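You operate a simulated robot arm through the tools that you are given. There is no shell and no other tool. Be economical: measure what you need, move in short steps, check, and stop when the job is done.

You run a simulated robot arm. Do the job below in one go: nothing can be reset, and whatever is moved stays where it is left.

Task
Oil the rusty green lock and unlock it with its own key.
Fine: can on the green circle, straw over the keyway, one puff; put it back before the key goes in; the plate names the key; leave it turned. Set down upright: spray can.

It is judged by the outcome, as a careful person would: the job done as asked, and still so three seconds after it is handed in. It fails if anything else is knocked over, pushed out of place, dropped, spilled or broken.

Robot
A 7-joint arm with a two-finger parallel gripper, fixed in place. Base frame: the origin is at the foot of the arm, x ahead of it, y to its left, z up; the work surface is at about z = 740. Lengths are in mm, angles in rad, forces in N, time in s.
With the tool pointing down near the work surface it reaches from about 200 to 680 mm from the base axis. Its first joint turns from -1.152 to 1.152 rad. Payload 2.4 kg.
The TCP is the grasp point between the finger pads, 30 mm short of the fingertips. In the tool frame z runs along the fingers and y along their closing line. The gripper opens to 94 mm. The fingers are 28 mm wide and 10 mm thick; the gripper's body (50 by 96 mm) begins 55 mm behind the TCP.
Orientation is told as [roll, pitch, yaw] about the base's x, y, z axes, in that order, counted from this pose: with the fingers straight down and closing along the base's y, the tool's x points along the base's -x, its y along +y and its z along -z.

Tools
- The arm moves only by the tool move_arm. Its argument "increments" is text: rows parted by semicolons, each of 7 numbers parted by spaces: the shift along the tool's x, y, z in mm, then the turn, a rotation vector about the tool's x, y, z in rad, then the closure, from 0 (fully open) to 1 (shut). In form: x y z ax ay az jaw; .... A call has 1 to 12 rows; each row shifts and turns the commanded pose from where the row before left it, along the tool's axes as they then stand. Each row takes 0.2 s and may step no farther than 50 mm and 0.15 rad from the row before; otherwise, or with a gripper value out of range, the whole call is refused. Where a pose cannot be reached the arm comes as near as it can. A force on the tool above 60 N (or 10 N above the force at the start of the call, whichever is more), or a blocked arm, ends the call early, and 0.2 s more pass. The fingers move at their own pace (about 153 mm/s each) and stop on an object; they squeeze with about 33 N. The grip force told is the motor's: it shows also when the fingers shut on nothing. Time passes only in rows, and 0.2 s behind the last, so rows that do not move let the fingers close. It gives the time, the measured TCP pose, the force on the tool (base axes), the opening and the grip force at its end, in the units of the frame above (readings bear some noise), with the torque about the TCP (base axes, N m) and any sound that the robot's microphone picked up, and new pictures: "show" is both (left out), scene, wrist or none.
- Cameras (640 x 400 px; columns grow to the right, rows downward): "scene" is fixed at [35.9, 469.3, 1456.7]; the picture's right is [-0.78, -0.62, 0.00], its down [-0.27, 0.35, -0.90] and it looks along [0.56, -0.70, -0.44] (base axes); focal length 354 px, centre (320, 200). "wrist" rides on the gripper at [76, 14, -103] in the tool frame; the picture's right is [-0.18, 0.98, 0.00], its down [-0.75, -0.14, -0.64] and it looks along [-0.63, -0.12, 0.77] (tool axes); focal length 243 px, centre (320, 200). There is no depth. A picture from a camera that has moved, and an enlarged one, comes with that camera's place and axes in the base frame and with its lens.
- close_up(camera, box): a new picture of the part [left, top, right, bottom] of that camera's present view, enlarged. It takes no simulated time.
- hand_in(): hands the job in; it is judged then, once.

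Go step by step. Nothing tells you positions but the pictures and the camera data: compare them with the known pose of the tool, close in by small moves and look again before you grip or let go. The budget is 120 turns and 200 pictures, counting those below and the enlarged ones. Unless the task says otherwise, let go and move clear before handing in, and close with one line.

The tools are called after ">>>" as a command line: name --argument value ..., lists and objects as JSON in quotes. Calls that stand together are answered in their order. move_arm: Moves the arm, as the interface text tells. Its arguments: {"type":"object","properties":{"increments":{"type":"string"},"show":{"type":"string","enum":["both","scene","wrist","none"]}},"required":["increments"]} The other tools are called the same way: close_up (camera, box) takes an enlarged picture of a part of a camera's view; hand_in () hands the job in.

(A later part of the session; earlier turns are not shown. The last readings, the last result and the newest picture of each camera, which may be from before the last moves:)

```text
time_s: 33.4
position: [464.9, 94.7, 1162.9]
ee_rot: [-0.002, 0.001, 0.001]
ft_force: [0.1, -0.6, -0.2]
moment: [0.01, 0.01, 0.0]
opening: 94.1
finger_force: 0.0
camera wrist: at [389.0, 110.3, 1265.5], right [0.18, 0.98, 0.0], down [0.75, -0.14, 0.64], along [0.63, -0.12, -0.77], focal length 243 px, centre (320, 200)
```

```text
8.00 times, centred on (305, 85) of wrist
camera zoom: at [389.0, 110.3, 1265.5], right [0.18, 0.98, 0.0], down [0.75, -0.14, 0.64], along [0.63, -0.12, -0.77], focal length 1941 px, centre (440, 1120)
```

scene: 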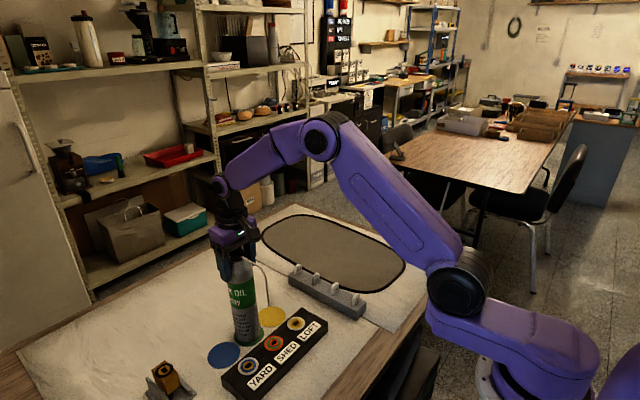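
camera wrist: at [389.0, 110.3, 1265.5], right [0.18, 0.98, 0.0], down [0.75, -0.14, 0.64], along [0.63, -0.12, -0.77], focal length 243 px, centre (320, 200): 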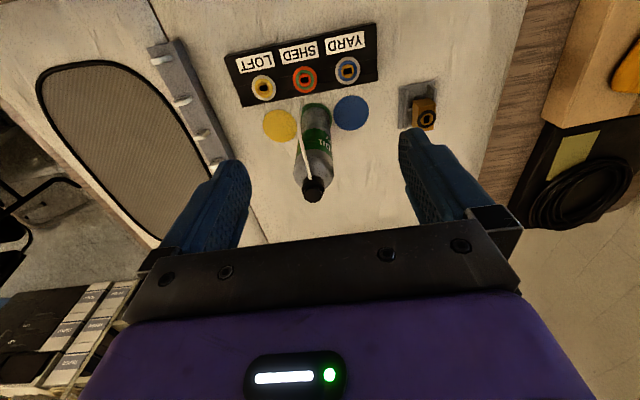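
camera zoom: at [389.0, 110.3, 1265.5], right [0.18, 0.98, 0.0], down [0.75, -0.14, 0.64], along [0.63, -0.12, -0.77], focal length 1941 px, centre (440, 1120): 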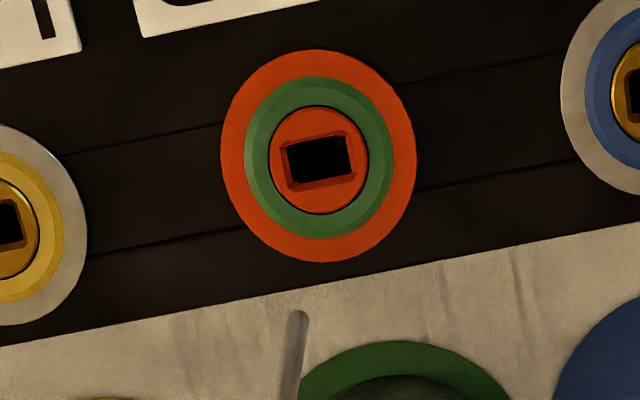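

The straw tip is now within about 2–3 mm of the keyway centre. Next I close the fingers and come over the button at about (594, 64.5).

>>> move_arm --increments "-43 -10 0 0 0 0 1;-43 -10 0 0 0 0 1;-43 -10 0 0 0 0 1;0 0 40 0 0 0 1;0 0 40 0 0 0 1;0 0 28 0 0 0 1;0 0 0 0 0 0 1" --show "wrist"

>>> close_up --camera "scene" --box '[210, 200, 290, 260]'

```text
time_s: 35.0
position: [595.0, 65.9, 1054.1]
ee_rot: [-0.001, 0.0, 0.0]
ft_force: [-0.8, 0.3, -0.4]
moment: [-0.01, -0.02, -0.01]
opening: 0.0
finger_force: 32.3
camera wrist: at [519.4, 80.7, 1157.2], right [0.18, 0.98, 0.0], down [0.75, -0.14, 0.64], along [0.63, -0.12, -0.77], focal length 243 px, centre (320, 200)
```

wrist: 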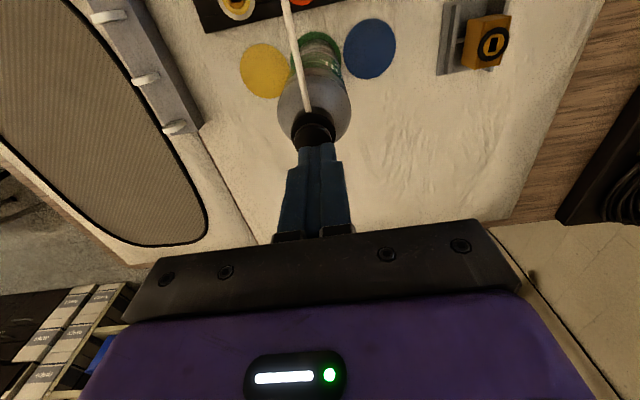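

```text
6.67 times, centred on (250, 230) of scene
camera zoom: at [35.9, 469.3, 1456.7], right [-0.78, -0.62, 0.0], down [-0.27, 0.35, -0.9], along [0.56, -0.7, -0.44], focal length 2360 px, centre (787, 0)
```

zoom: 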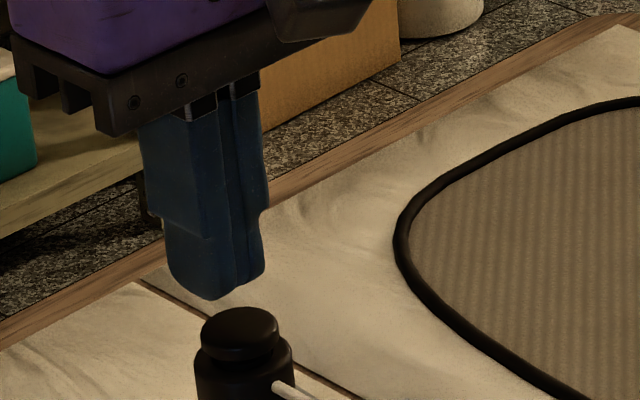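

The fingertips are about 6 mm too far in x and 2 mm in y from the button centre, so I correct and come down to just above it.

>>> move_arm --increments "6 -2 0 0 0 0 1;0 0 8 0 0 0 1;0 0 0 0 0 0 1" --show "wrist"

>>> close_up --camera "scene" --box '[210, 210, 290, 270]'

>>> close_up --camera "wrist" --box '[270, 80, 366, 170]'

```text
time_s: 35.8
position: [588.9, 62.9, 1047.0]
ee_rot: [-0.002, 0.0, 0.0]
ft_force: [-0.2, -0.4, -0.2]
moment: [-0.03, -0.01, 0.01]
opening: 0.0
finger_force: 32.8
camera wrist: at [513.2, 78.2, 1149.9], right [0.18, 0.98, 0.0], down [0.75, -0.14, 0.64], along [0.63, -0.12, -0.77], focal length 243 px, centre (320, 200)
```

wrist: 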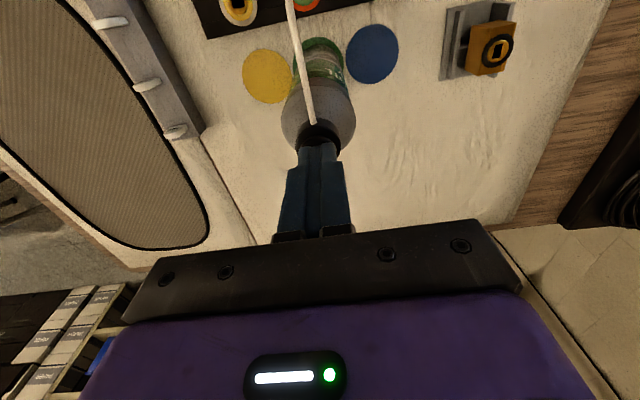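

```text
6.67 times, centred on (250, 240) of scene
camera zoom: at [35.9, 469.3, 1456.7], right [-0.78, -0.62, 0.0], down [-0.27, 0.35, -0.9], along [0.56, -0.7, -0.44], focal length 2360 px, centre (787, -67)
```

zoom: 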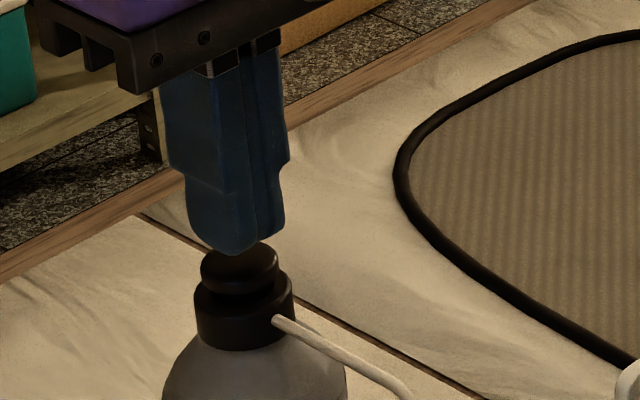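

```text
4.44 times, centred on (318, 125) of wrist
camera zoom: at [513.2, 78.2, 1149.9], right [0.18, 0.98, 0.0], down [0.75, -0.14, 0.64], along [0.63, -0.12, -0.77], focal length 1078 px, centre (329, 533)
```

zoom: 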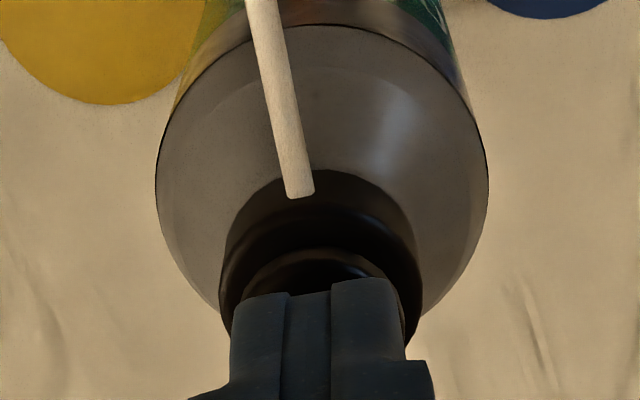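

The fingertips are centred over the button. I descend and press in small steps, listening for the puff.

>>> move_arm --increments "0 0 4 0 0 0 1;0 0 2 0 0 0 1;0 0 0 0 0 0 1" --show "none"

>>> move_arm --increments "0 0 1.5 0 0 0 1;0 0 0 0 0 0 1" --show "none"

```text
time_s: 36.6
position: [588.9, 62.3, 1041.4]
ee_rot: [-0.001, -0.001, 0.001]
ft_force: [0.5, 0.0, -0.8]
moment: [0.0, 0.01, 0.01]
opening: 0.1
finger_force: 33.2
```

```text
time_s: 37.2
position: [588.1, 63.6, 1038.0]
ee_rot: [-0.001, 0.0, 0.001]
ft_force: [-0.4, -0.2, -0.6]
moment: [0.05, -0.02, 0.0]
opening: 0.0
finger_force: 32.9
```

>>> move_arm --increments "0 0 1.5 0 0 0 1;0 0 0 0 0 0 1" --show "none"

>>> close_up --camera "scene" --box '[220, 225, 280, 270]'

```text
time_s: 37.8
position: [588.4, 62.7, 1037.2]
ee_rot: [-0.001, -0.001, 0.0]
ft_force: [0.3, 0.6, -0.4]
moment: [0.01, -0.02, -0.01]
opening: 0.2
finger_force: 33.2
```

```text
8.89 times, centred on (250, 248) of scene
camera zoom: at [35.9, 469.3, 1456.7], right [-0.78, -0.62, 0.0], down [-0.27, 0.35, -0.9], along [0.56, -0.7, -0.44], focal length 3147 px, centre (942, -222)
```

zoom: 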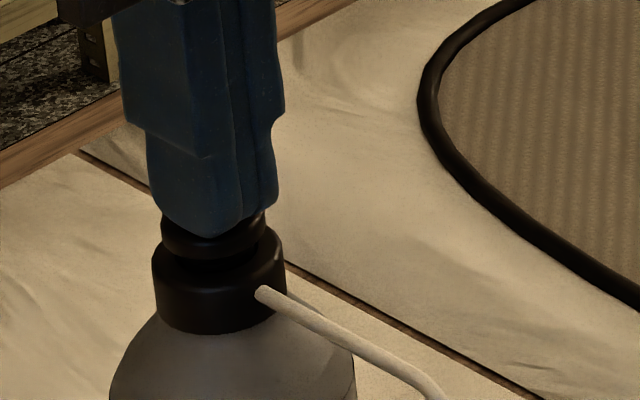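

Nearly touching. I continue pressing by small steps.

>>> move_arm --increments "0 0 1 0 0 0 1;0 0 0 0 0 0 1" --show "none"

>>> move_arm --increments "0 0 1 0 0 0 1;0 0 0 0 0 0 1" --show "none"

```text
time_s: 38.4
position: [588.0, 63.4, 1036.9]
ee_rot: [0.0, -0.001, 0.0]
ft_force: [-0.4, -0.4, -0.1]
moment: [0.0, -0.02, -0.02]
opening: 0.0
finger_force: 33.0
```

```text
time_s: 39.0
position: [588.4, 63.4, 1036.1]
ee_rot: [0.001, 0.002, -0.001]
ft_force: [0.6, 0.8, 1.0]
moment: [0.03, -0.02, 0.0]
opening: 0.3
finger_force: 33.1
```

>>> move_arm --increments "0 0 1 0 0 0 1;0 0 0 0 0 0 1" --show "none"

```text
time_s: 39.6
position: [588.4, 63.0, 1035.6]
ee_rot: [0.001, 0.0, 0.0]
ft_force: [0.4, -0.1, 1.1]
moment: [-0.03, -0.03, 0.02]
opening: 0.0
finger_force: 32.7
```

>>> move_arm --increments "0 0 1 0 0 0 1;0 0 0 0 0 0 1" --show "none"

```text
time_s: 40.2
position: [588.3, 62.9, 1034.2]
ee_rot: [0.0, -0.002, -0.001]
ft_force: [-0.3, 0.4, 1.9]
moment: [0.02, -0.01, 0.01]
opening: 0.3
finger_force: 32.9
heard: click
```

I heard a click as the button gave. I lift off at once and look for evidence of the puff on the lock.

>>> move_arm --increments "0 0 -10 0 0 0 1;0 0 -20 0 0 0 1;0 0 0 0 0 0 1" --show "wrist"

>>> close_up --camera "scene" --box '[225, 235, 325, 365]'

>>> close_up --camera "scene" --box '[230, 305, 300, 370]'

```text
time_s: 41.0
position: [587.8, 63.4, 1064.1]
ee_rot: [-0.001, 0.0, 0.0]
ft_force: [-0.4, 0.0, 0.7]
moment: [0.01, -0.01, 0.03]
opening: 0.0
finger_force: 32.7
camera wrist: at [512.5, 77.1, 1167.4], right [0.18, 0.98, 0.0], down [0.75, -0.14, 0.64], along [0.63, -0.12, -0.77], focal length 243 px, centre (320, 200)
```

wrist: 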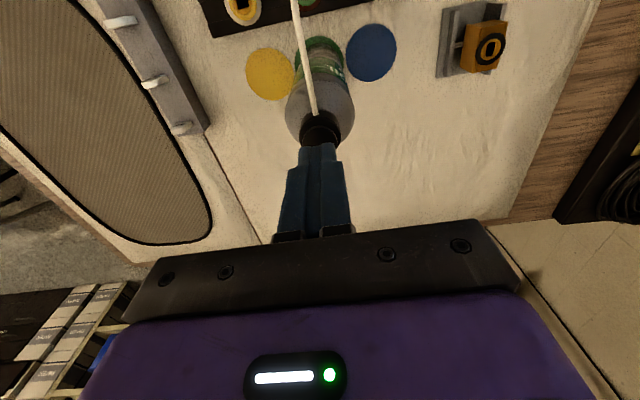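

```text
3.08 times, centred on (275, 300) of scene
camera zoom: at [35.9, 469.3, 1456.7], right [-0.78, -0.62, 0.0], down [-0.27, 0.35, -0.9], along [0.56, -0.7, -0.44], focal length 1089 px, centre (458, -108)
```

zoom: 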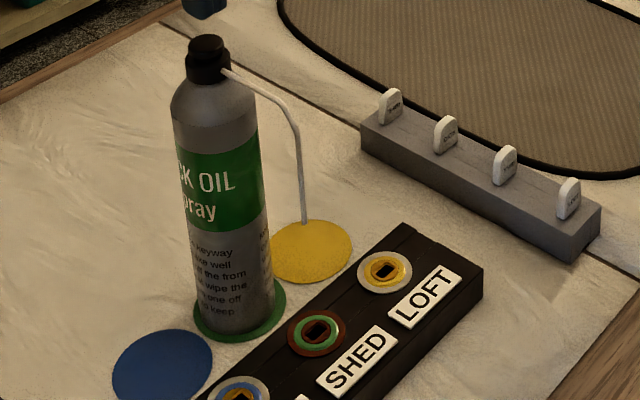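

```text
6.15 times, centred on (265, 338) of scene
camera zoom: at [35.9, 469.3, 1456.7], right [-0.78, -0.62, 0.0], down [-0.27, 0.35, -0.9], along [0.56, -0.7, -0.44], focal length 2179 px, centre (658, -646)
```

zoom: 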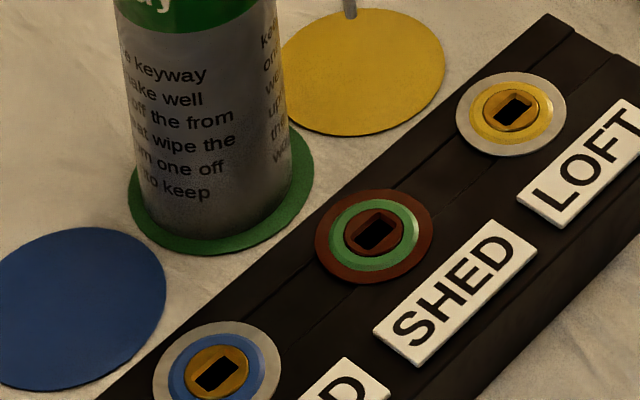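

The rust ring has darkened from orange to brown, so the lock is oiled with one puff. Before I take the can back, I test whether a tool-down pose can reach the mat spot.

>>> move_arm --increments "0 0 -36 0 0 0 1;-2 -47 0 0 0 0 0;-2 -47 0 0 0 0 0;-2 -47 0 0 0 0 0;-2 -47 0 0 0 0 0;-2 -47 0 0 0 0 0;-2 -47 0 0 0 0 0;-2 -48 0 0 0 0 0;-2 -48 0 0 0 0 0;0 0 45 0 0 0 0;0 0 45 0 0 0 0;0 0 40 0 0 0 0" --show "none"

```text
time_s: 43.6
position: [598.7, -288.2, 968.6]
ee_rot: [0.0, 0.001, -0.001]
ft_force: [-0.1, 0.0, -0.5]
moment: [0.0, -0.01, 0.0]
opening: 93.7
finger_force: 0.0
out of reach, approached as far as the arm can: row 9
```

>>> move_arm --increments "-3 -14 0 0 0 0 0;-2 -13 0 0 0 0 0" --show "none"

```text
time_s: 44.2
position: [604.3, -315.6, 968.9]
ee_rot: [0.0, 0.002, 0.0]
ft_force: [0.0, -0.2, -1.1]
moment: [0.0, -0.05, 0.02]
opening: 93.9
finger_force: 0.1
```

The spot is reachable at carrying height (z ≈ 970). I return over the can with the jaws open.

>>> move_arm --increments "1 50 0 0 0 0 0;1 50 0 0 0 0 0;1 50 0 0 0 0 0;1 50 0 0 0 0 0;0 0 -40 0 0 0 0;0 0 -40 0 0 0 0;0 0 -30 0 0 0 0;2.5 45 0 0 0 0 0;2.5 45 0 0 0 0 0;2.5 45 0 0 0 0 0;2.5 43.5 0 0 0 0 0;0 0 30 0 0 0 0"

>>> close_up --camera "scene" --box '[190, 190, 310, 280]'

```text
time_s: 46.8
position: [590.7, 62.1, 1049.8]
ee_rot: [0.002, -0.001, 0.001]
ft_force: [0.6, -0.6, -0.2]
moment: [-0.03, -0.01, 0.0]
opening: 93.9
finger_force: 0.2
camera wrist: at [515.5, 76.8, 1151.9], right [0.18, 0.98, 0.0], down [0.75, -0.14, 0.64], along [0.63, -0.12, -0.77], focal length 243 px, centre (320, 200)
```

scene: 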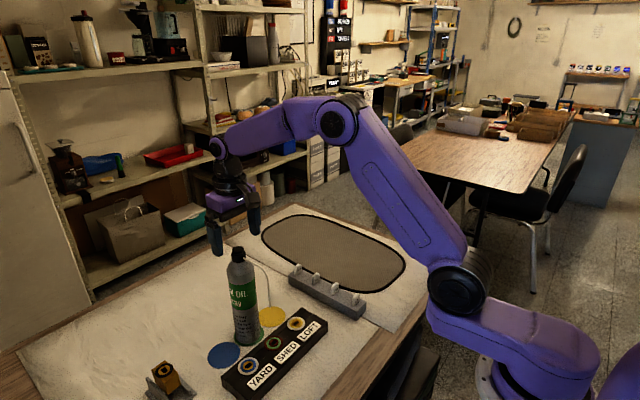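
wrist: 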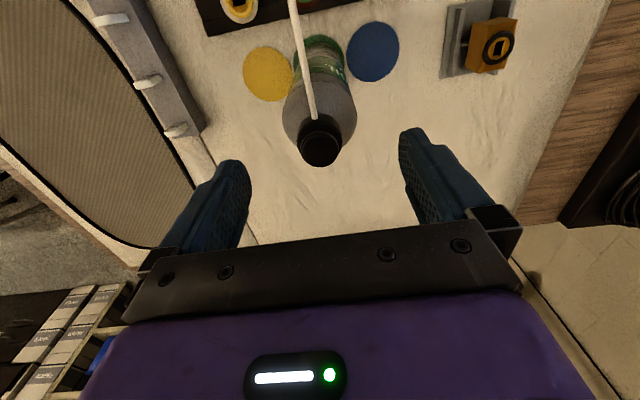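

```text
4.44 times, centred on (250, 235) of scene
camera zoom: at [35.8, 469.3, 1456.7], right [-0.78, -0.62, 0.0], down [-0.27, 0.35, -0.9], along [0.56, -0.7, -0.44], focal length 1574 px, centre (631, 44)
```

zoom: 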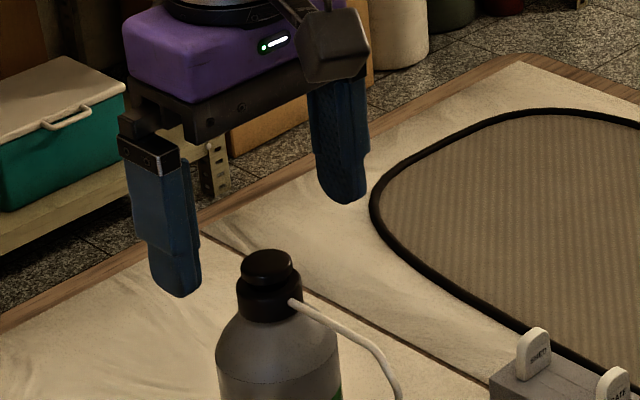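

Centred over the can. I descend to the same grip height and close.

>>> move_arm --increments "0 1 40 0 0 0 0;0 0 30 0 0 0 0;0 0 14 0 0 0 0;0 0 0 0 0 0 0.2;0 0 0 0 0 0 1;0 0 0 0 0 0 1;0 0 0 0 0 0 1" --show "none"

>>> move_arm --increments "0 0 -3 0 0 0 1;0 0 -7 0 0 0 1;0 0 0 0 0 0 1"

>>> close_up --camera "scene" --box '[200, 210, 330, 350]'

```text
time_s: 48.4
position: [590.6, 63.3, 965.3]
ee_rot: [0.001, 0.001, 0.0]
ft_force: [0.4, 0.6, -0.2]
moment: [0.01, -0.01, 0.02]
opening: 61.1
finger_force: 32.8
```

```text
time_s: 49.2
position: [590.4, 63.0, 974.9]
ee_rot: [-0.001, 0.0, 0.001]
ft_force: [0.0, 0.5, -3.4]
moment: [0.03, 0.01, 0.0]
opening: 61.2
finger_force: 32.7
camera wrist: at [515.1, 78.2, 1077.7], right [0.18, 0.98, 0.0], down [0.75, -0.14, 0.64], along [0.63, -0.12, -0.77], focal length 243 px, centre (320, 200)
```

scene: 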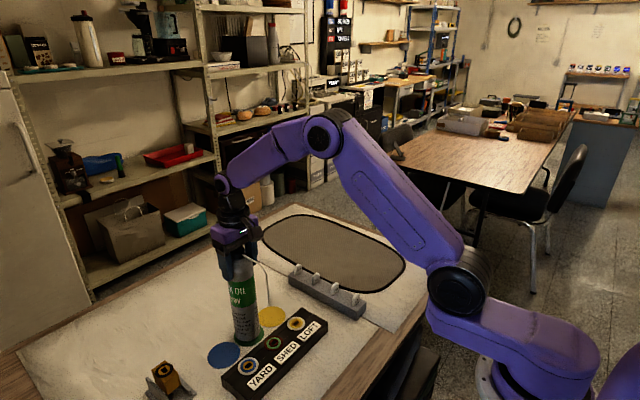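
wrist: 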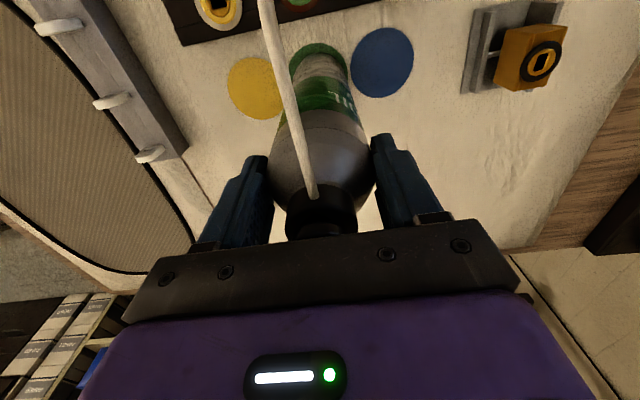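

```text
2.86 times, centred on (265, 280) of scene
camera zoom: at [35.9, 469.3, 1456.7], right [-0.78, -0.62, 0.0], down [-0.27, 0.35, -0.9], along [0.56, -0.7, -0.44], focal length 1012 px, centre (477, -29)
```

zoom: 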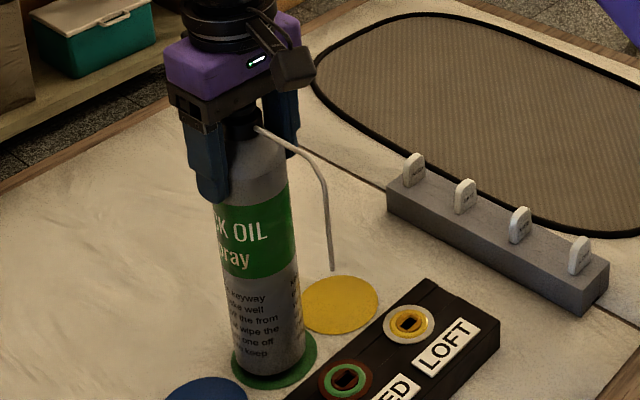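

The can is held. I lift it above the key tags and carry it across the rack toward the mat.

>>> move_arm --increments "0 0 -42 0 0 0 1;0 0 -42 0 0 0 1;-1.5 -40 0 0 0 0 1;-2 -45 0 0 0 0 1;-2 -45 0 0 0 0 1;-2 -45 0 0 0 0 1;-2 -45 0 0 0 0 1;-2 -45 0 0 0 0 1;-2 -48 0 0 0 0 1;0 0 30 0 0 0 1;0 0 30 0 0 0 1;0 0 0 0 0 0 1"

```text
time_s: 51.8
position: [604.2, -249.2, 998.4]
ee_rot: [-0.001, 0.001, -0.001]
ft_force: [0.0, 0.7, -3.1]
moment: [0.0, 0.03, -0.01]
opening: 61.0
finger_force: 32.9
camera wrist: at [529.3, -234.5, 1101.1], right [0.18, 0.98, 0.0], down [0.75, -0.14, 0.64], along [0.63, -0.12, -0.77], focal length 243 px, centre (320, 200)
```

scene: 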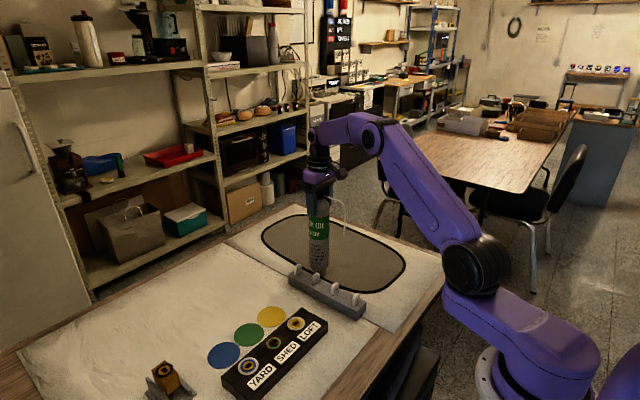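
wrist: 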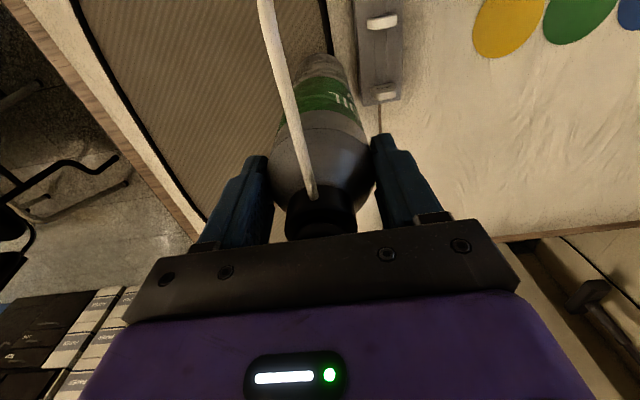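

The can is past the rack. I move out to its old spot and lower to just above the mat.

>>> move_arm --increments "0 -33 0 0 0 0 1;0 -33 6 0 0 0 1;0 0 14 0 0 0 1;0 0 7 0 0 0 1;0 0 0 0 0 0 1" --show "scene"

>>> close_up --camera "scene" --box '[270, 180, 390, 330]'

```text
time_s: 53.0
position: [603.3, -315.8, 972.5]
ee_rot: [-0.001, -0.001, 0.001]
ft_force: [0.6, -0.4, -3.4]
moment: [0.0, 0.0, 0.0]
opening: 61.3
finger_force: 32.9
```

scene: 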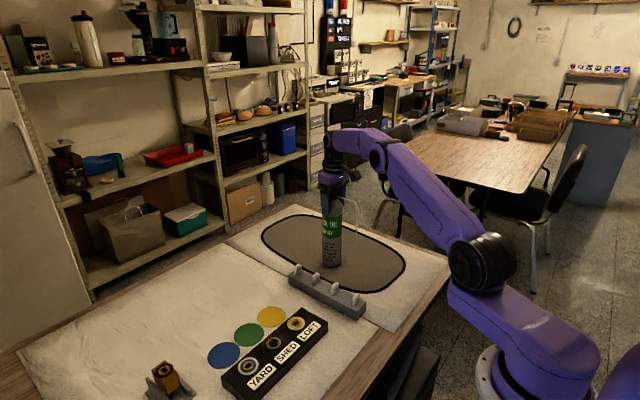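

```text
2.67 times, centred on (330, 255) of scene
camera zoom: at [35.9, 469.2, 1456.7], right [-0.78, -0.62, 0.0], down [-0.27, 0.35, -0.9], along [0.56, -0.7, -0.44], focal length 944 px, centre (293, 53)
```

zoom: 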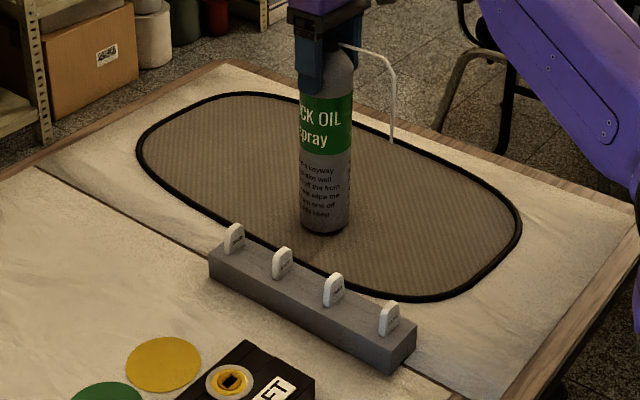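

About 6 px off the original spot in the picture; I shift by (-2, -6) mm and lower until contact.

>>> move_arm --increments "2 -6 0 0 0 0 1;0 0 3 0 0 0 1;0 0 1.5 0 0 0 1;0 0 0 0 0 0 1" --show "none"

>>> move_arm --increments "0 0 1 0 0 0 1;0 0 0 0 0 0 1" --show "none"

```text
time_s: 54.0
position: [602.0, -322.0, 967.8]
ee_rot: [-0.001, 0.001, 0.0]
ft_force: [1.0, 0.4, -2.5]
moment: [-0.04, 0.0, -0.02]
opening: 61.0
finger_force: 33.1
```

```text
time_s: 54.6
position: [601.8, -322.1, 966.6]
ee_rot: [0.0, -0.001, 0.001]
ft_force: [0.1, -0.5, -4.0]
moment: [-0.03, 0.01, 0.02]
opening: 61.2
finger_force: 32.8
```

>>> move_arm --increments "0 0 1 0 0 0 1;0 0 0 0 0 0 1" --show "none"

>>> close_up --camera "scene" --box '[270, 180, 390, 330]'

```text
time_s: 55.2
position: [602.2, -322.4, 965.8]
ee_rot: [-0.001, 0.0, 0.001]
ft_force: [-0.7, 0.8, -3.2]
moment: [-0.04, -0.02, 0.01]
opening: 61.1
finger_force: 32.4
```

```text
2.67 times, centred on (330, 255) of scene
camera zoom: at [35.9, 469.3, 1456.7], right [-0.78, -0.62, 0.0], down [-0.27, 0.35, -0.9], along [0.56, -0.7, -0.44], focal length 944 px, centre (293, 53)
```

zoom: 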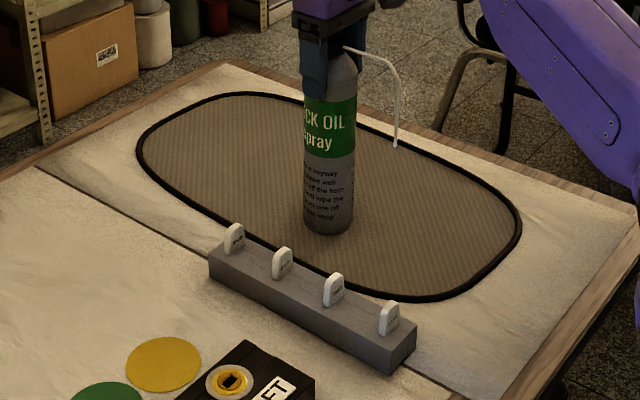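

Position now matches the original almost exactly. I go on down to contact.

>>> move_arm --increments "0 0 0.8 0 0 0 1;0 0 0 0 0 0 1" --show "none"

>>> move_arm --increments "0 0 0.7 0 0 0 1;0 0 0 0 0 0 1" --show "none"

```text
time_s: 55.8
position: [602.4, -321.6, 964.2]
ee_rot: [0.001, 0.001, 0.0]
ft_force: [-0.1, 0.4, -2.7]
moment: [-0.05, 0.03, -0.01]
opening: 61.2
finger_force: 33.0
```

```text
time_s: 56.4
position: [602.4, -322.2, 964.3]
ee_rot: [-0.001, -0.001, -0.001]
ft_force: [-1.8, 0.7, 4.6]
moment: [0.22, 0.29, 0.04]
opening: 61.0
finger_force: 32.8
```

In contact. I open, then ease up and back toward the base, with the fingers passing either side of the can, because straight up is beyond reach there.

>>> move_arm --increments "0 0 0 0 0 0 0.2;0 0 0 0 0 0 0;0 0 0 0 0 0 0;0 0 -8 0 0 0 0;20 0 -10 0 0 0 0;20 0 -20 0 0 0 0;10 0 -30 0 0 0 0;0 0 -40 0 0 0 0;0 0 -30 0 0 0 0;0 0 0 0 0 0 0"

>>> close_up --camera "scene" --box '[270, 180, 390, 330]'

```text
time_s: 58.6
position: [550.9, -320.2, 1103.6]
ee_rot: [0.0, 0.002, -0.001]
ft_force: [-0.3, 0.7, 0.1]
moment: [0.0, -0.01, 0.01]
opening: 94.2
finger_force: 0.1
camera wrist: at [475.9, -306.4, 1206.0], right [0.18, 0.98, 0.0], down [0.75, -0.14, 0.64], along [0.63, -0.12, -0.77], focal length 243 px, centre (320, 200)
```

scene: 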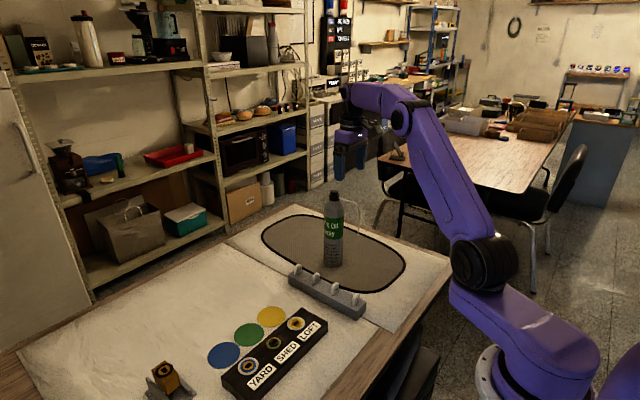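
wrist: 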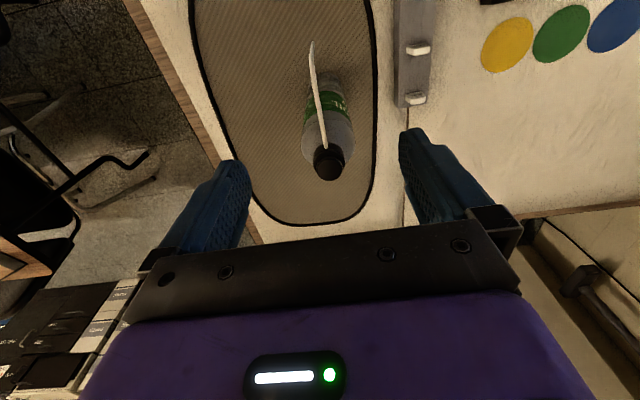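

```text
2.67 times, centred on (330, 255) of scene
camera zoom: at [35.9, 469.3, 1456.7], right [-0.78, -0.62, 0.0], down [-0.27, 0.35, -0.9], along [0.56, -0.7, -0.44], focal length 944 px, centre (293, 53)
```

zoom: 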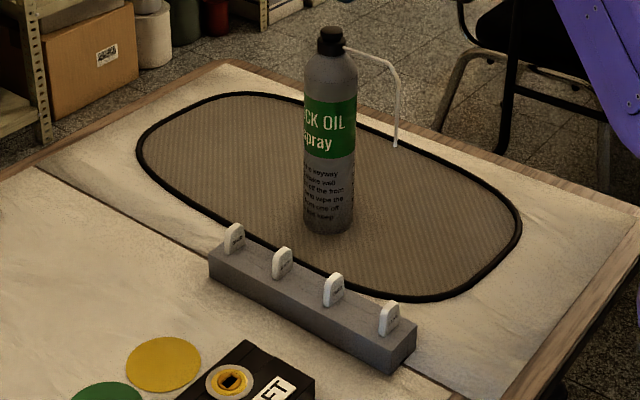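

The can is back upright in its original place. Next is the SHED key: I move over the rack end and turn the tool so the fingers close along x.

>>> move_arm --increments "0 40 0 0 0 0 0;0 40 0 0 0 0 0;0 40 0 0 0 0 0;-20 35 0 0 0 0 0;-20 0 0 0 0 0 0" --show "wrist"

>>> move_arm --increments "0 0 0 0 0 -0.1428 0;0 0 0 0 0 -0.1428 0;0 0 0 0 0 -0.1428 0;0 0 0 0 0 -0.1428 0;0 0 0 0 0 -0.1428 0;0 0 0 0 0 -0.1428 0;0 0 0 0 0 -0.1428 0;0 0 0 0 0 -0.1428 0;0 0 0 0 0 -0.1428 0;0 0 0 0 0 -0.1428 0;0 0 0 0 0 -0.1428 0"

```text
time_s: 59.8
position: [592.8, -164.9, 1102.6]
ee_rot: [0.0, 0.001, 0.0]
ft_force: [0.4, -0.9, 0.4]
moment: [0.01, 0.03, -0.01]
opening: 94.0
finger_force: 0.2
camera wrist: at [516.7, -150.5, 1204.4], right [0.18, 0.98, 0.0], down [0.75, -0.14, 0.64], along [0.63, -0.12, -0.77], focal length 243 px, centre (320, 200)
```

wrist: 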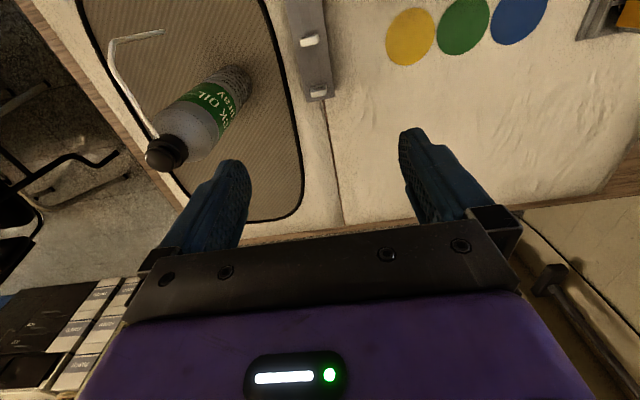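

```text
time_s: 62.2
position: [592.6, -166.4, 1101.4]
ee_rot: [0.0, 0.0, 1.574]
ft_force: [0.5, 0.2, 1.1]
moment: [-0.03, -0.06, -0.03]
opening: 93.8
finger_force: 0.1
camera wrist: at [578.8, -242.2, 1205.1], right [-0.98, 0.18, 0.0], down [0.14, 0.75, 0.64], along [0.12, 0.63, -0.77], focal length 243 px, centre (320, 200)
```

scene: 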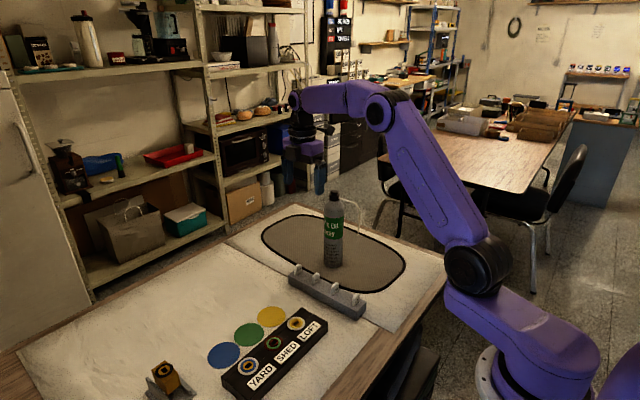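
wrist: 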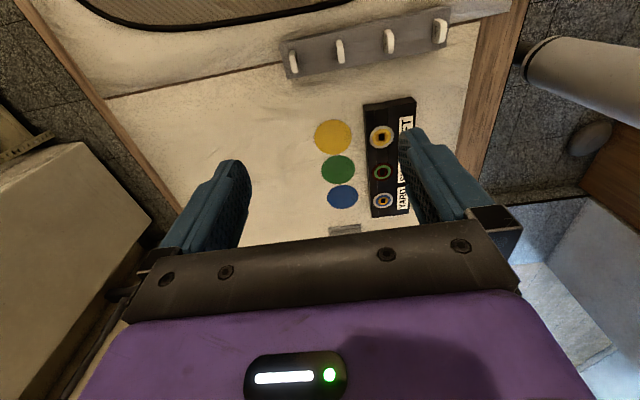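

>>> close_up --camera "wrist" --box '[260, 20, 360, 82]'

>>> close_up --camera "scene" --box '[280, 255, 340, 295]'

```text
6.40 times, centred on (310, 51) of wrist
camera zoom: at [578.8, -242.2, 1205.1], right [-0.98, 0.18, 0.0], down [0.14, 0.75, 0.64], along [0.12, 0.63, -0.77], focal length 1553 px, centre (384, 1154)
```

zoom: 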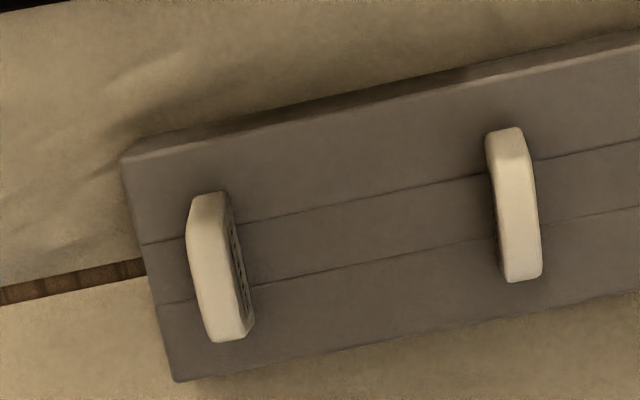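

```text
10.00 times, centred on (310, 275) of scene
camera zoom: at [35.9, 469.3, 1456.7], right [-0.78, -0.62, 0.0], down [-0.27, 0.35, -0.9], along [0.56, -0.7, -0.44], focal length 3540 px, centre (420, -550)
```

zoom: 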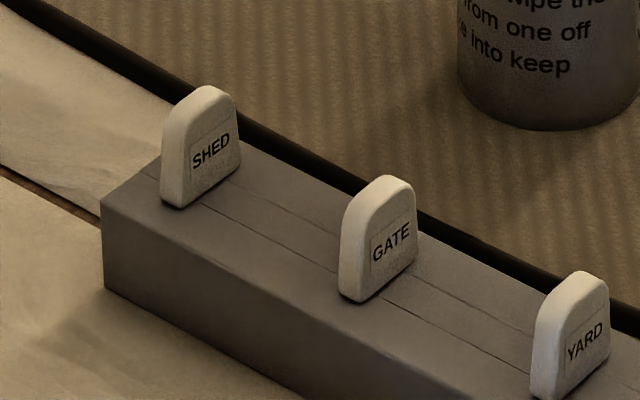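

The SHED key bow is at about (630, -180) with its top near z 809, in the y–z plane. To keep the wrist camera away from the can, I use the opposite yaw (-90°).

>>> move_arm --increments "0 0 0 0 0 0.143 0;0 0 0 0 0 0.143 0;0 0 0 0 0 0.143 0;0 0 0 0 0 0.143 0;0 0 0 0 0 0.143 0;0 0 0 0 0 0.143 0;0 0 0 0 0 0.143 0;0 0 0 0 0 0.143 0;0 0 0 0 0 0.143 0;0 0 0 0 0 0.143 0;0 0 0 0 0 0.143 0" --show "none"

>>> move_arm --increments "0 0 0 0 0 0.143 0.4;0 0 0 0 0 0.143 0.4;0 0 0 0 0 0.143 0.4;0 0 0 0 0 0.143 0.4;0 0 0 0 0 0.143 0.4;0 0 0 0 0 0.143 0.4;0 0 0 0 0 0.143 0.4;0 0 0 0 0 0.143 0.4;0 0 0 0 0 0.143 0.4;0 0 0 0 0 0.143 0.4;0 0 0 0 0 0.139 0.4"

```text
time_s: 64.6
position: [592.8, -167.3, 1101.6]
ee_rot: [0.0, 0.0, -0.006]
ft_force: [-0.4, 0.1, 0.0]
moment: [-0.01, -0.03, 0.02]
opening: 94.1
finger_force: 0.0
```

```text
time_s: 67.0
position: [591.6, -166.6, 1102.8]
ee_rot: [0.0, 0.0, -1.572]
ft_force: [-1.1, -0.4, 0.4]
moment: [0.01, 0.02, 0.01]
opening: 56.3
finger_force: 0.0
camera wrist: at [607.3, -90.0, 1205.1], right [0.98, -0.19, 0.0], down [-0.14, -0.75, 0.64], along [-0.12, -0.63, -0.77], focal length 243 px, centre (320, 200)
```

scene: 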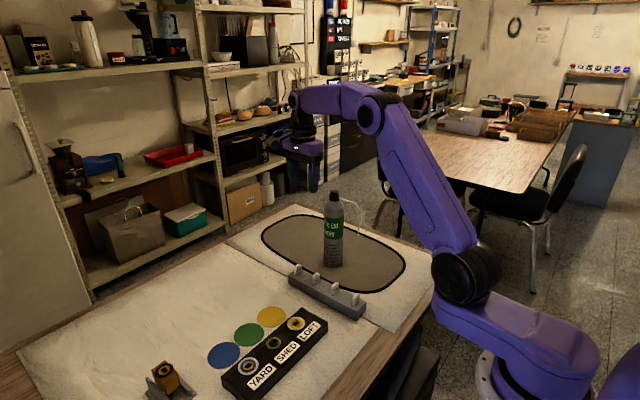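
wrist: 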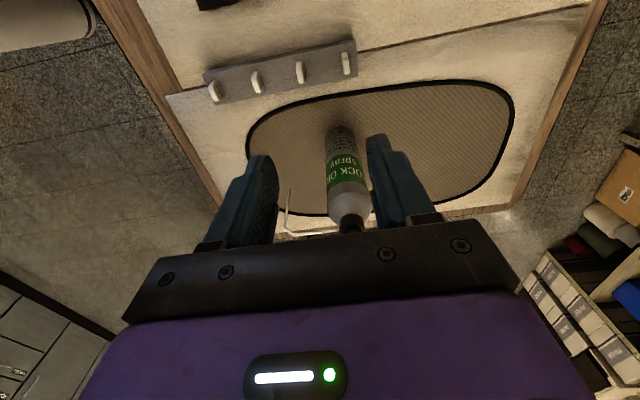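

Yaw -90° works. I move over the key and down to z ≈ 900, then look again.

>>> move_arm --increments "-7 19 0 0 0 0 0.4;-7 19 0 0 0 0 0.4;0 0 45 0 0 0 0.4;0 0 45 0 0 0 0.4;0 0 45 0 0 0 0.4;0 0 45 0 0 0 0.4;0 0 20 0 0 0 0.4;0 0 0 0 0 0 0.4"

>>> close_up --camera "scene" --box '[260, 215, 360, 295]'

```text
time_s: 68.8
position: [629.8, -182.2, 902.7]
ee_rot: [0.001, -0.001, -1.572]
ft_force: [0.3, 0.3, -0.7]
moment: [0.0, 0.02, -0.01]
opening: 56.4
finger_force: 0.1
camera wrist: at [644.7, -104.0, 1005.3], right [0.98, -0.18, 0.0], down [-0.14, -0.75, 0.64], along [-0.12, -0.63, -0.77], focal length 243 px, centre (320, 200)
```

scene: 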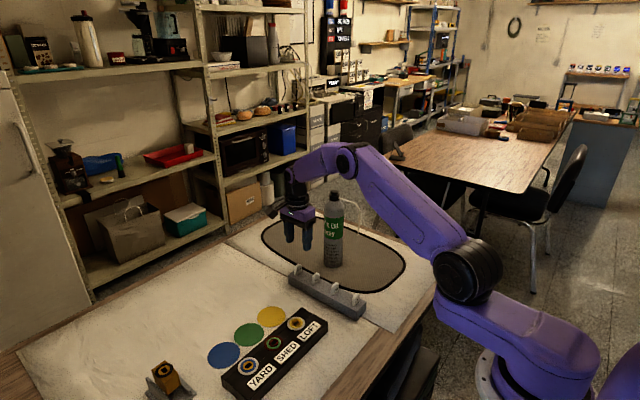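
wrist: 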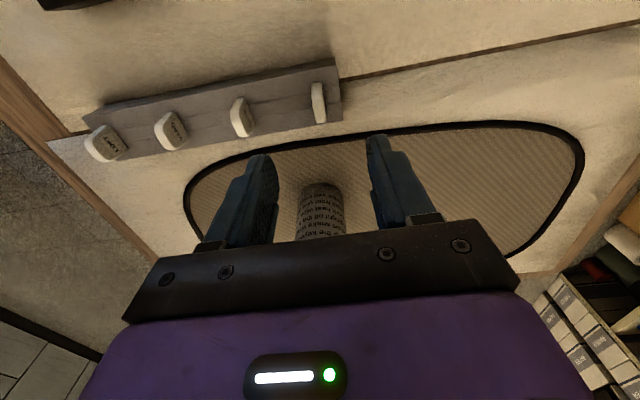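

```text
5.00 times, centred on (310, 255) of scene
camera zoom: at [35.9, 469.3, 1456.7], right [-0.78, -0.62, 0.0], down [-0.27, 0.35, -0.9], along [0.56, -0.7, -0.44], focal length 1770 px, centre (370, -75)
```

zoom: 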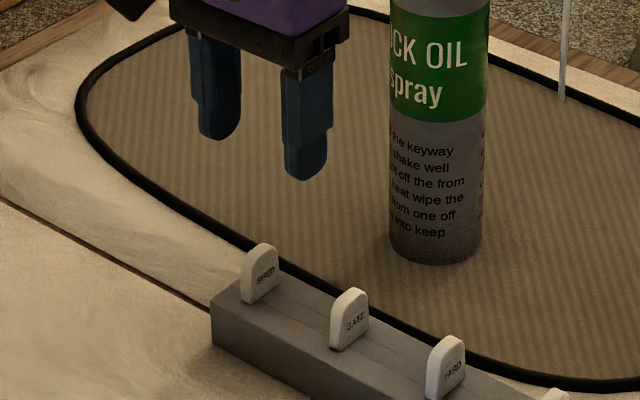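

>>> close_up --camera "wrist" --box '[280, 65, 360, 135]'

```text
5.71 times, centred on (320, 100) of wrist
camera zoom: at [644.7, -104.0, 1005.3], right [0.98, -0.18, 0.0], down [-0.14, -0.75, 0.64], along [-0.12, -0.63, -0.77], focal length 1386 px, centre (320, 771)
```

zoom: 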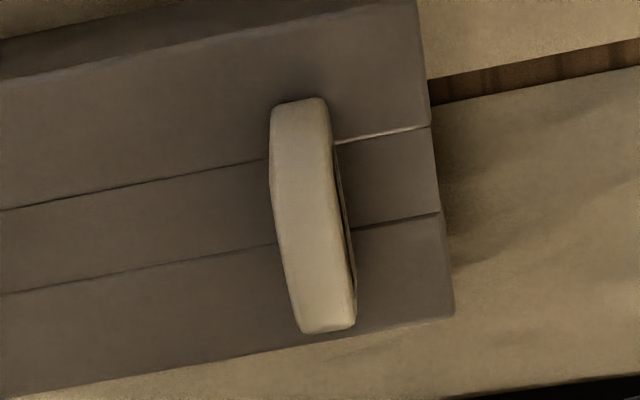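

Triangulating both views, the bow centre is at about (632, -177, 788). I correct, descend to z 830 and check.

>>> move_arm --increments "5.5 2 20 0 0 0 0.4;0 0 30 0 0 0 0.4;0 0 20 0 0 0 0.4;0 0 0 0 0 0 0.4" --show "wrist"

>>> close_up --camera "wrist" --box '[240, 80, 400, 240]'

>>> close_up --camera "scene" --box '[270, 235, 340, 295]'

```text
time_s: 69.8
position: [632.4, -174.4, 831.6]
ee_rot: [0.0, -0.001, -1.571]
ft_force: [-1.0, -0.3, -0.3]
moment: [0.01, 0.01, 0.03]
opening: 56.6
finger_force: 0.0
camera wrist: at [646.2, -98.2, 935.0], right [0.98, -0.18, 0.0], down [-0.14, -0.75, 0.64], along [-0.12, -0.63, -0.77], focal length 243 px, centre (320, 200)
```

wrist: 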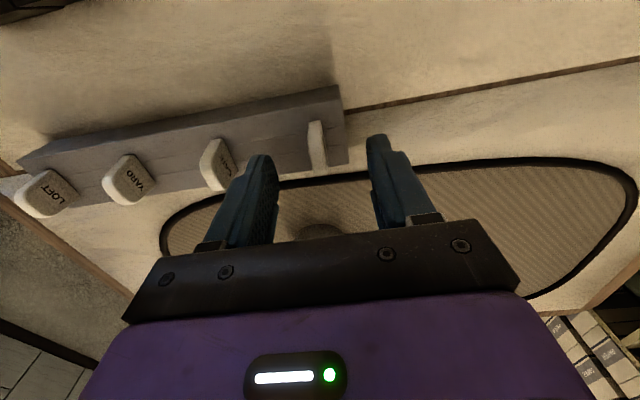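

```text
2.50 times, centred on (320, 160) of wrist
camera zoom: at [646.2, -98.2, 935.0], right [0.98, -0.18, 0.0], down [-0.14, -0.75, 0.64], along [-0.12, -0.63, -0.77], focal length 606 px, centre (320, 300)
```

zoom: 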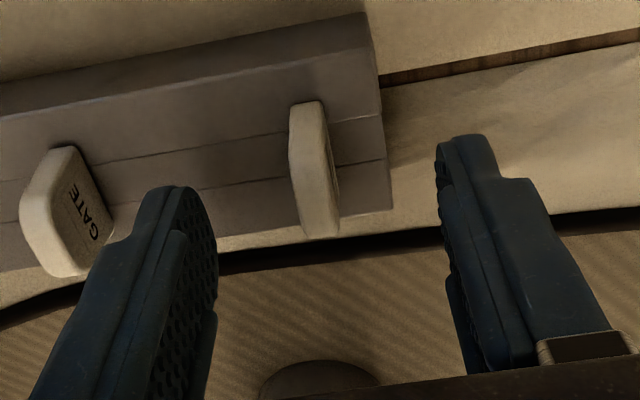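

```text
6.67 times, centred on (305, 265) of scene
camera zoom: at [35.9, 469.3, 1456.7], right [-0.78, -0.62, 0.0], down [-0.27, 0.35, -0.9], along [0.56, -0.7, -0.44], focal length 2360 px, centre (420, -233)
```

zoom: 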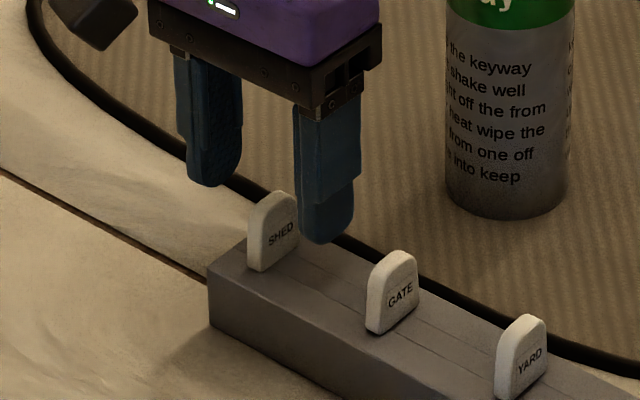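

Alignment is good; a 2 mm shift in -x centres the bow. I descend to 812 and close gently on the key.

>>> move_arm --increments "0 -2 6 0 0 0 0.4;0 0 7 0 0 0 0.4;0 0 5 0 0 0 0.4;0 0 0 0 0 0 0.4" --show "none"

>>> close_up --camera "scene" --box '[270, 235, 340, 295]'

>>> close_up --camera "wrist" --box '[240, 80, 400, 240]'

```text
time_s: 70.8
position: [630.4, -175.6, 814.5]
ee_rot: [0.001, 0.002, -1.571]
ft_force: [-0.1, 0.1, -0.8]
moment: [0.02, 0.0, 0.01]
opening: 56.2
finger_force: 0.1
```

```text
6.67 times, centred on (305, 265) of scene
camera zoom: at [35.9, 469.3, 1456.7], right [-0.78, -0.62, 0.0], down [-0.27, 0.35, -0.9], along [0.56, -0.7, -0.44], focal length 2360 px, centre (420, -233)
```

zoom: 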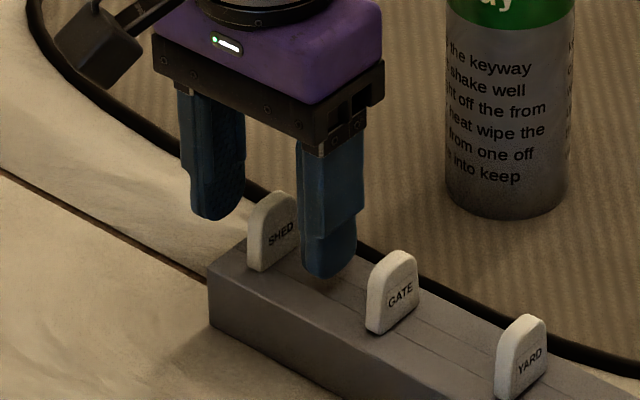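

```text
2.50 times, centred on (320, 160) of wrist
camera zoom: at [644.9, -98.2, 916.7], right [0.98, -0.18, 0.0], down [-0.14, -0.75, 0.64], along [-0.12, -0.63, -0.77], focal length 606 px, centre (320, 300)
```

zoom: 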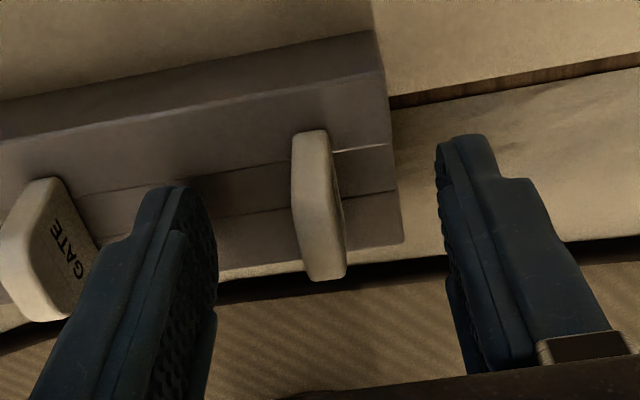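

The finger lies in line with the key. I close on it.

>>> move_arm --increments "0 0 1.5 0 0 0 0.6;0 0 0 0 0 0 0.8;0 0 0 0 0 0 1;0 0 0 0 0 0 1;0 0 0 0 0 0 1" --show "wrist"

>>> close_up --camera "scene" --box '[270, 235, 340, 295]'

```text
time_s: 72.0
position: [629.5, -175.1, 812.8]
ee_rot: [0.001, 0.0, -1.571]
ft_force: [0.2, -0.4, -0.1]
moment: [0.02, 0.02, -0.03]
opening: 7.5
finger_force: 33.3
camera wrist: at [644.9, -98.2, 915.4], right [0.98, -0.18, 0.0], down [-0.14, -0.75, 0.64], along [-0.12, -0.63, -0.77], focal length 243 px, centre (320, 200)
```

wrist: 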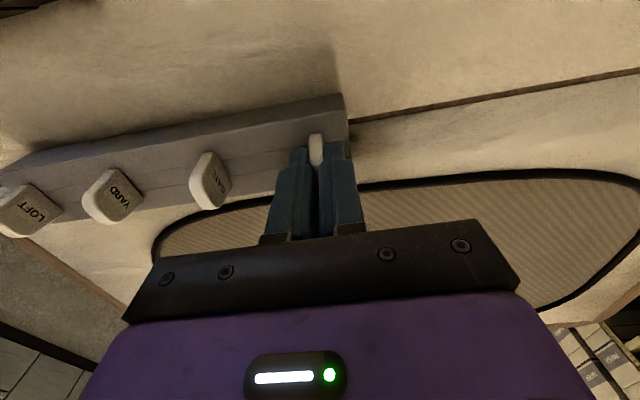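

```text
6.67 times, centred on (305, 265) of scene
camera zoom: at [35.9, 469.3, 1456.7], right [-0.78, -0.62, 0.0], down [-0.27, 0.35, -0.9], along [0.56, -0.7, -0.44], focal length 2360 px, centre (420, -233)
```

zoom: 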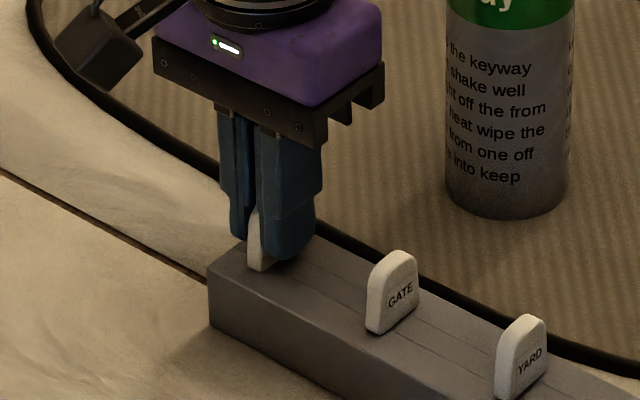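

The bow sticks out about 5 mm on the +y side of the fingers. I re-open slightly, shift +5 mm in y and grip again for a centred hold.

>>> move_arm --increments "0 0 0 0 0 0 0.75;0 0 0 0 0 0 0.75;5 0 0 0 0 0 0.75;0 0 0 0 0 0 1;0 0 0 0 0 0 1;0 0 0 0 0 0 1" --show "none"

>>> close_up --camera "scene" --box '[270, 235, 340, 295]'

>>> close_up --camera "wrist" --box '[260, 100, 380, 250]'

```text
time_s: 73.4
position: [630.9, -170.3, 812.5]
ee_rot: [0.001, 0.001, -1.571]
ft_force: [-0.7, -0.9, 0.3]
moment: [-0.01, 0.04, -0.01]
opening: 7.5
finger_force: 33.7
```

```text
6.67 times, centred on (305, 265) of scene
camera zoom: at [35.9, 469.3, 1456.7], right [-0.78, -0.62, 0.0], down [-0.27, 0.35, -0.9], along [0.56, -0.7, -0.44], focal length 2360 px, centre (420, -233)
```

zoom: 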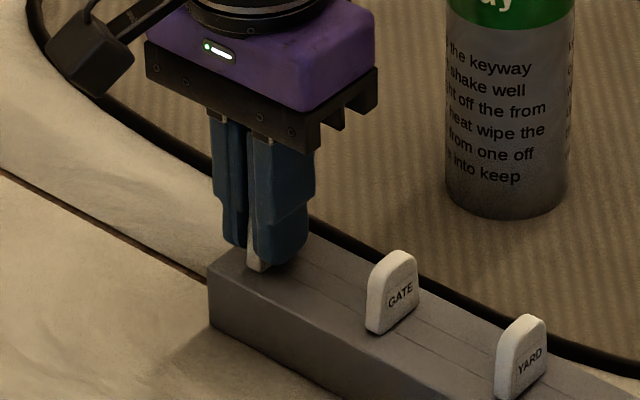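

```text
2.67 times, centred on (320, 175) of wrist
camera zoom: at [644.9, -93.3, 915.4], right [0.98, -0.18, 0.0], down [-0.14, -0.75, 0.64], along [-0.12, -0.63, -0.77], focal length 647 px, centre (320, 267)
```

zoom: 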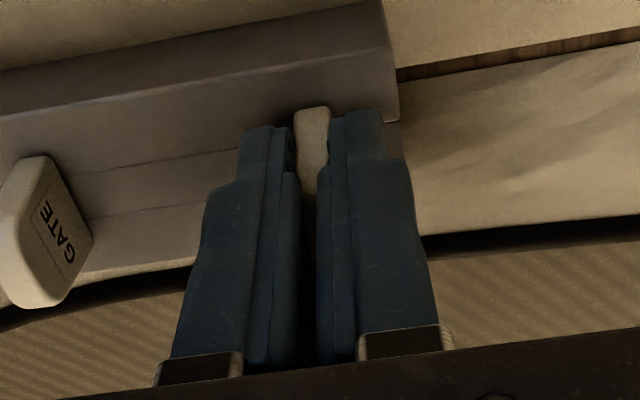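

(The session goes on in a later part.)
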